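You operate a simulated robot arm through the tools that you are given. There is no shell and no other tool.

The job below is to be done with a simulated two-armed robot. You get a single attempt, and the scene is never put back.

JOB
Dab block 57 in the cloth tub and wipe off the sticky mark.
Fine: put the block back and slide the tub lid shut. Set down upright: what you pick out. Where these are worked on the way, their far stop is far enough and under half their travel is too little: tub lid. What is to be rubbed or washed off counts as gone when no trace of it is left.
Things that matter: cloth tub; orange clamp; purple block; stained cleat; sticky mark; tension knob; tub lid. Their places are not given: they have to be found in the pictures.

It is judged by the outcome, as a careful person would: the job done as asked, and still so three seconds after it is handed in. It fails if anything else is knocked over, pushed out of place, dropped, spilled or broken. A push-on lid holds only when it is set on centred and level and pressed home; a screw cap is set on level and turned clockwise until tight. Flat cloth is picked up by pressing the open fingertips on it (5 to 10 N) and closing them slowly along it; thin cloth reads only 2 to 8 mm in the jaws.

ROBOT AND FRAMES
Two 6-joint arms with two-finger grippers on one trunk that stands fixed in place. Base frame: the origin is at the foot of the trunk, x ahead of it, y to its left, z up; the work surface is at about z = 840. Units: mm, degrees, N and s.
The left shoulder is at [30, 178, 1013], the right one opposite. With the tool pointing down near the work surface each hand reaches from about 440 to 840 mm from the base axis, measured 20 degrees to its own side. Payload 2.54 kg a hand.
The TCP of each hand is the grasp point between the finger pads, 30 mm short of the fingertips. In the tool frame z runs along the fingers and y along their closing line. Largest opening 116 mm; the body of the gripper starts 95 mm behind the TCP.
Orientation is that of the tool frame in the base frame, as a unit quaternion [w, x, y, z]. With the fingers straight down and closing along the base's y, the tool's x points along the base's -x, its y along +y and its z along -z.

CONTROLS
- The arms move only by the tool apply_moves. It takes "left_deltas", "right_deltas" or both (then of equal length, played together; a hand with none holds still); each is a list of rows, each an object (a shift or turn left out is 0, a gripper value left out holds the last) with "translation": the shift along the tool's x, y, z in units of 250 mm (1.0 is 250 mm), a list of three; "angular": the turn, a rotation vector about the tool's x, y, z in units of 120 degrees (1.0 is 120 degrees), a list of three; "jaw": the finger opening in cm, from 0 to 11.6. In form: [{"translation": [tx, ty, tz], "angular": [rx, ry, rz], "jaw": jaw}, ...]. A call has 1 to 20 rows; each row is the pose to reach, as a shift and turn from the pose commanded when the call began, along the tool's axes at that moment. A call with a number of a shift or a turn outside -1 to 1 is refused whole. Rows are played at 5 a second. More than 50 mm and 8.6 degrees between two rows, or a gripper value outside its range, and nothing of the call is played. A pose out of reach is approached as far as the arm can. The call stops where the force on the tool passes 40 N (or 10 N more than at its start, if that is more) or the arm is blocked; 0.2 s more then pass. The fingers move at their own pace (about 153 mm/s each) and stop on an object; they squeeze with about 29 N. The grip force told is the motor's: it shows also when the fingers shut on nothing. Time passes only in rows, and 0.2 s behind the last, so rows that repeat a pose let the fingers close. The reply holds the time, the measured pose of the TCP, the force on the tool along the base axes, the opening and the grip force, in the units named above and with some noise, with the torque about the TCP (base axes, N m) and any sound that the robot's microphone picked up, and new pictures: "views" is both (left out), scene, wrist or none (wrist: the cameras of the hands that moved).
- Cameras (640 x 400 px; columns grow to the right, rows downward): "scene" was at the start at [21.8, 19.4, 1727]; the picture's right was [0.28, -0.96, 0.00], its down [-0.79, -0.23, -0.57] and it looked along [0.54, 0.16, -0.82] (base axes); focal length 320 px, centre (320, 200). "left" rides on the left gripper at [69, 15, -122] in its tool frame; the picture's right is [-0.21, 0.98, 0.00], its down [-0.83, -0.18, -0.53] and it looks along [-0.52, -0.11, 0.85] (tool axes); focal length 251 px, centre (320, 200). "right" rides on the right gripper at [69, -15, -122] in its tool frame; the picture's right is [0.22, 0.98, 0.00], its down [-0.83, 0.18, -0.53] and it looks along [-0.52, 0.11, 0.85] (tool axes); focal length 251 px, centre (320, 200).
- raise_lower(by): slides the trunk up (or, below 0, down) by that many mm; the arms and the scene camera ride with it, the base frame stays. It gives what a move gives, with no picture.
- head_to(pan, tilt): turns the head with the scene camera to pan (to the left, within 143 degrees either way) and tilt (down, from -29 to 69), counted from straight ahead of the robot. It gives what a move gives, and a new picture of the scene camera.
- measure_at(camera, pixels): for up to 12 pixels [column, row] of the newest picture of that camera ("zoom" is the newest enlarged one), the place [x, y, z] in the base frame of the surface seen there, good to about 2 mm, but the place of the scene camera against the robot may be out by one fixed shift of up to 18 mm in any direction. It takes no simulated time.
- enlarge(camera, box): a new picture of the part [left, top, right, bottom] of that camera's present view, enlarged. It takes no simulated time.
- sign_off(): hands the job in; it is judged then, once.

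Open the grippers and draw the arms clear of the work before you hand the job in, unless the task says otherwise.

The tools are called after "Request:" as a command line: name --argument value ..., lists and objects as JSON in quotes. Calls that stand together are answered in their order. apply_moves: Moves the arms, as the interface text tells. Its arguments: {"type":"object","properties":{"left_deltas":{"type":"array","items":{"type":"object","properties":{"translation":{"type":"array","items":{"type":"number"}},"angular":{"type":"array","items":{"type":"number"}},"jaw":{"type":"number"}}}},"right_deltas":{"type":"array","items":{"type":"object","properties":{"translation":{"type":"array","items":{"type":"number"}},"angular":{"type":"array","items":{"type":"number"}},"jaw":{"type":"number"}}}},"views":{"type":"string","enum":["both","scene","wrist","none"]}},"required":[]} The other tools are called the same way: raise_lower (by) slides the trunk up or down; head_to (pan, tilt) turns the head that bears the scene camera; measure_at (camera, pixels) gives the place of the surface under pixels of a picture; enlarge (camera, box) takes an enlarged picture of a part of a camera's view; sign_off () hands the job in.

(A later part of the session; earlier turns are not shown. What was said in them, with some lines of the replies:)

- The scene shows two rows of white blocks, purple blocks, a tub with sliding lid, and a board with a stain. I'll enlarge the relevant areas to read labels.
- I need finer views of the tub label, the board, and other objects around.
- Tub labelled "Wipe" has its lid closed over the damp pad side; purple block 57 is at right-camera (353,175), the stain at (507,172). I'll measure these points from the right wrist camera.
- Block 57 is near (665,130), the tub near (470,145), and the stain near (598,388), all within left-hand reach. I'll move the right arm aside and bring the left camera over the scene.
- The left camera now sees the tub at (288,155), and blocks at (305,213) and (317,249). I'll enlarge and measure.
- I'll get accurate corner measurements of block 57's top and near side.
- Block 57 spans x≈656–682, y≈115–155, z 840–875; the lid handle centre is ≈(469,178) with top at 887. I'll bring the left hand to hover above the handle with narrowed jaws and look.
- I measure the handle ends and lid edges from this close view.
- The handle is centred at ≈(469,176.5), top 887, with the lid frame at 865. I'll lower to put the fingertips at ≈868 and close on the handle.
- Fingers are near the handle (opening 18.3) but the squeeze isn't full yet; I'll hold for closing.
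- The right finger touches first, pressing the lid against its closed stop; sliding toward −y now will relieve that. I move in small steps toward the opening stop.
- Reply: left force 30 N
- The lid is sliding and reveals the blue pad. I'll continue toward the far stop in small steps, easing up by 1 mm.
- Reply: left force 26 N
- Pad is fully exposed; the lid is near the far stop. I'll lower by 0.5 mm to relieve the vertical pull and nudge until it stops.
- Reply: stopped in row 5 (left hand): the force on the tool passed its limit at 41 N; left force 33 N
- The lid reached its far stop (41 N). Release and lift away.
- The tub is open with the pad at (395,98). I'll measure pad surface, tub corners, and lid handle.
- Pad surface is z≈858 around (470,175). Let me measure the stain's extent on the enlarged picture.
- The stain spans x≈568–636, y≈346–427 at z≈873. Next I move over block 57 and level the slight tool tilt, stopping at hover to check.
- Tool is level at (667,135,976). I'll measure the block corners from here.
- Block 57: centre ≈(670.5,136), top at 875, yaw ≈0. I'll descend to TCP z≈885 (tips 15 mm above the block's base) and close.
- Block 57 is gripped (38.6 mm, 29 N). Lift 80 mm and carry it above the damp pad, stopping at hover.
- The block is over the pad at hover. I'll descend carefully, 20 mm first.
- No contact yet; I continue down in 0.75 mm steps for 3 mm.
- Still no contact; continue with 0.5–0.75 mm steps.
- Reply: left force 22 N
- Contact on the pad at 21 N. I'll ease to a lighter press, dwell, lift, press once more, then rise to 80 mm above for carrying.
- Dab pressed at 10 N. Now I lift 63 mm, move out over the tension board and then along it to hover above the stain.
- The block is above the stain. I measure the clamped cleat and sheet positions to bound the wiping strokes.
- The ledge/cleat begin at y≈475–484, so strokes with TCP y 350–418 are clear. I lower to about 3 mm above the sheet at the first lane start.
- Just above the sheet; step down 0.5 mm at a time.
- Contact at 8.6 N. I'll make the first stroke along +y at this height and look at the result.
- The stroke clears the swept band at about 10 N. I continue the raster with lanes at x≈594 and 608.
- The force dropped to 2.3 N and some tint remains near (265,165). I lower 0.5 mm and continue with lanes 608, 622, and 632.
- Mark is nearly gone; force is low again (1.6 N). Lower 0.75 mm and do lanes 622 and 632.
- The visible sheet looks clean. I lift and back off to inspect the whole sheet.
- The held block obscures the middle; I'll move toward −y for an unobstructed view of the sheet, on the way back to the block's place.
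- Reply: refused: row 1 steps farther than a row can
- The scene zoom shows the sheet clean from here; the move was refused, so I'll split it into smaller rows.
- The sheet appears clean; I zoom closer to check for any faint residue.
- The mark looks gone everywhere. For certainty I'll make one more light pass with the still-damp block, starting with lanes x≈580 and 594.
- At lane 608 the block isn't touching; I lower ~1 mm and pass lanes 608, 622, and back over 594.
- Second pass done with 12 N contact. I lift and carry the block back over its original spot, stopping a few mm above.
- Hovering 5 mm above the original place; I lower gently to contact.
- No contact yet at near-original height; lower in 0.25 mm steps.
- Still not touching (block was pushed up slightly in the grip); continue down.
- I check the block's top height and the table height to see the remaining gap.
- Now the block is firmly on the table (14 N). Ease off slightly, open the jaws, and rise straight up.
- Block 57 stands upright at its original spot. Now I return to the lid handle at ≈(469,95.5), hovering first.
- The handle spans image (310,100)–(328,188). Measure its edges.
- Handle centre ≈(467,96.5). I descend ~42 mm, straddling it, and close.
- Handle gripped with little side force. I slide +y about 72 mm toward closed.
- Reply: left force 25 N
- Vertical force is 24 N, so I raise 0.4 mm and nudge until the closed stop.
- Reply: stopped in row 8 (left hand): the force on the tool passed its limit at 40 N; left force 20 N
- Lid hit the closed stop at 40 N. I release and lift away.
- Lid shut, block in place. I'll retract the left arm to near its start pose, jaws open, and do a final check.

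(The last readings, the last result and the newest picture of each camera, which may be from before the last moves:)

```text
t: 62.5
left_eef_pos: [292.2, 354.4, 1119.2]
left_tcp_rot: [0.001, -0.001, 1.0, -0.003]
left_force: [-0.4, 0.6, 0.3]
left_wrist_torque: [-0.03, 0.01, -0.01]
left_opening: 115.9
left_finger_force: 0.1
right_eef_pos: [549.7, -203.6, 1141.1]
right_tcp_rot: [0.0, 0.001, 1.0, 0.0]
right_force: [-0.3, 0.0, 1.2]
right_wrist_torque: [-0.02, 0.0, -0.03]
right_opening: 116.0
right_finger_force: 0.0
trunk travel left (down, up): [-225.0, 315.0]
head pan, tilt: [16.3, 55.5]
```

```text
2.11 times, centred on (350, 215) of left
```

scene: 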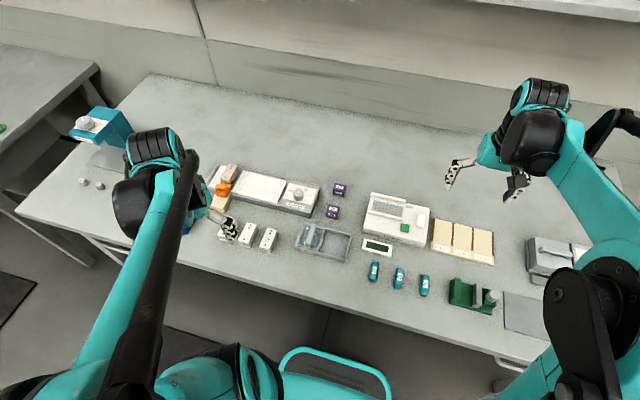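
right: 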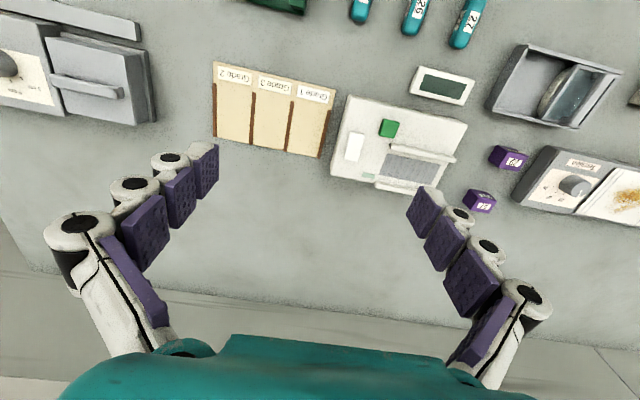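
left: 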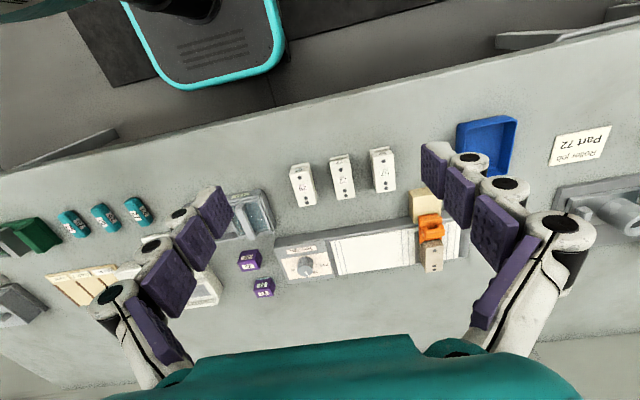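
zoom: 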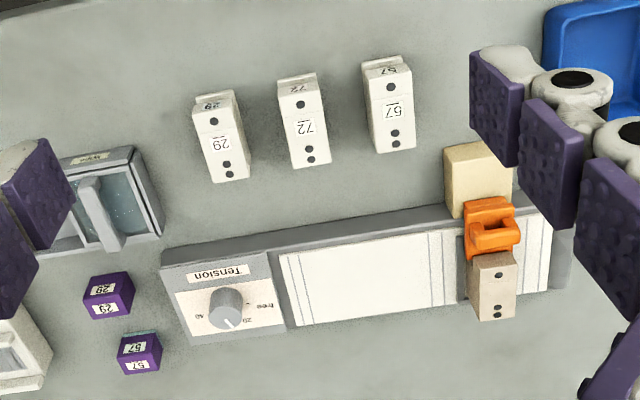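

Everything matches the initial layout with the mark gone; one last close look at the tub lid for full closure.

Request:
enlarge --camera "scene" --box '[285, 210, 365, 260]'

Request:
enlarge --camera "scene" --box '[225, 160, 305, 210]'

```text
8.00 times, centred on (325, 235) of scene
```

zoom: 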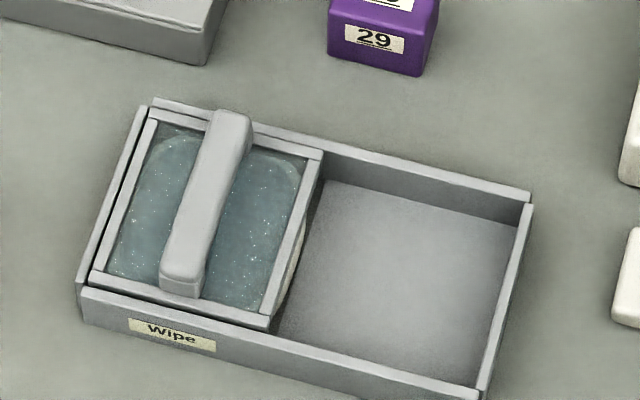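

```text
8.00 times, centred on (265, 185) of scene
```

zoom: 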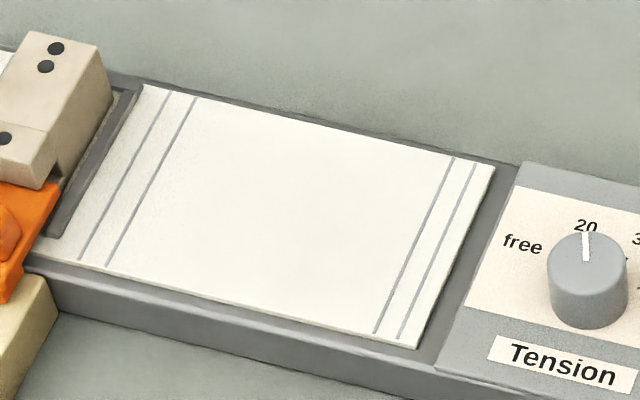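

The lid position is identical to its initial closed state, the sheet is spotless, block 57 is upright in place, and both arms are clear with jaws open. Handing in.

Request:
sign_off

```text
The job is handed in.
```

I dabbed the purple block 57 in the "Wipe" tub and wiped the sticky mark off the white sheet. I've handed the job in.

- **Mark:** I made two passes over the whole stained area. Close-up pictures afterwards show no trace left.
- **Block 57:** It is back upright in its original spot, within the camera's accuracy.
- **Tub lid:** I slid it open to its far stop for dabbing, then shut to its closed stop. It looks the same as it did at the start.
- **Everything else:** The tension knob still points at 20. The clamp, cleats and the other purple block look undisturbed in the final pictures.

Two white cleats on the bench also carry numbers, one of them 57. I took "block 57" to mean the purple block, since that is the one on your list. Both arms were clear with their grippers open when I handed in.
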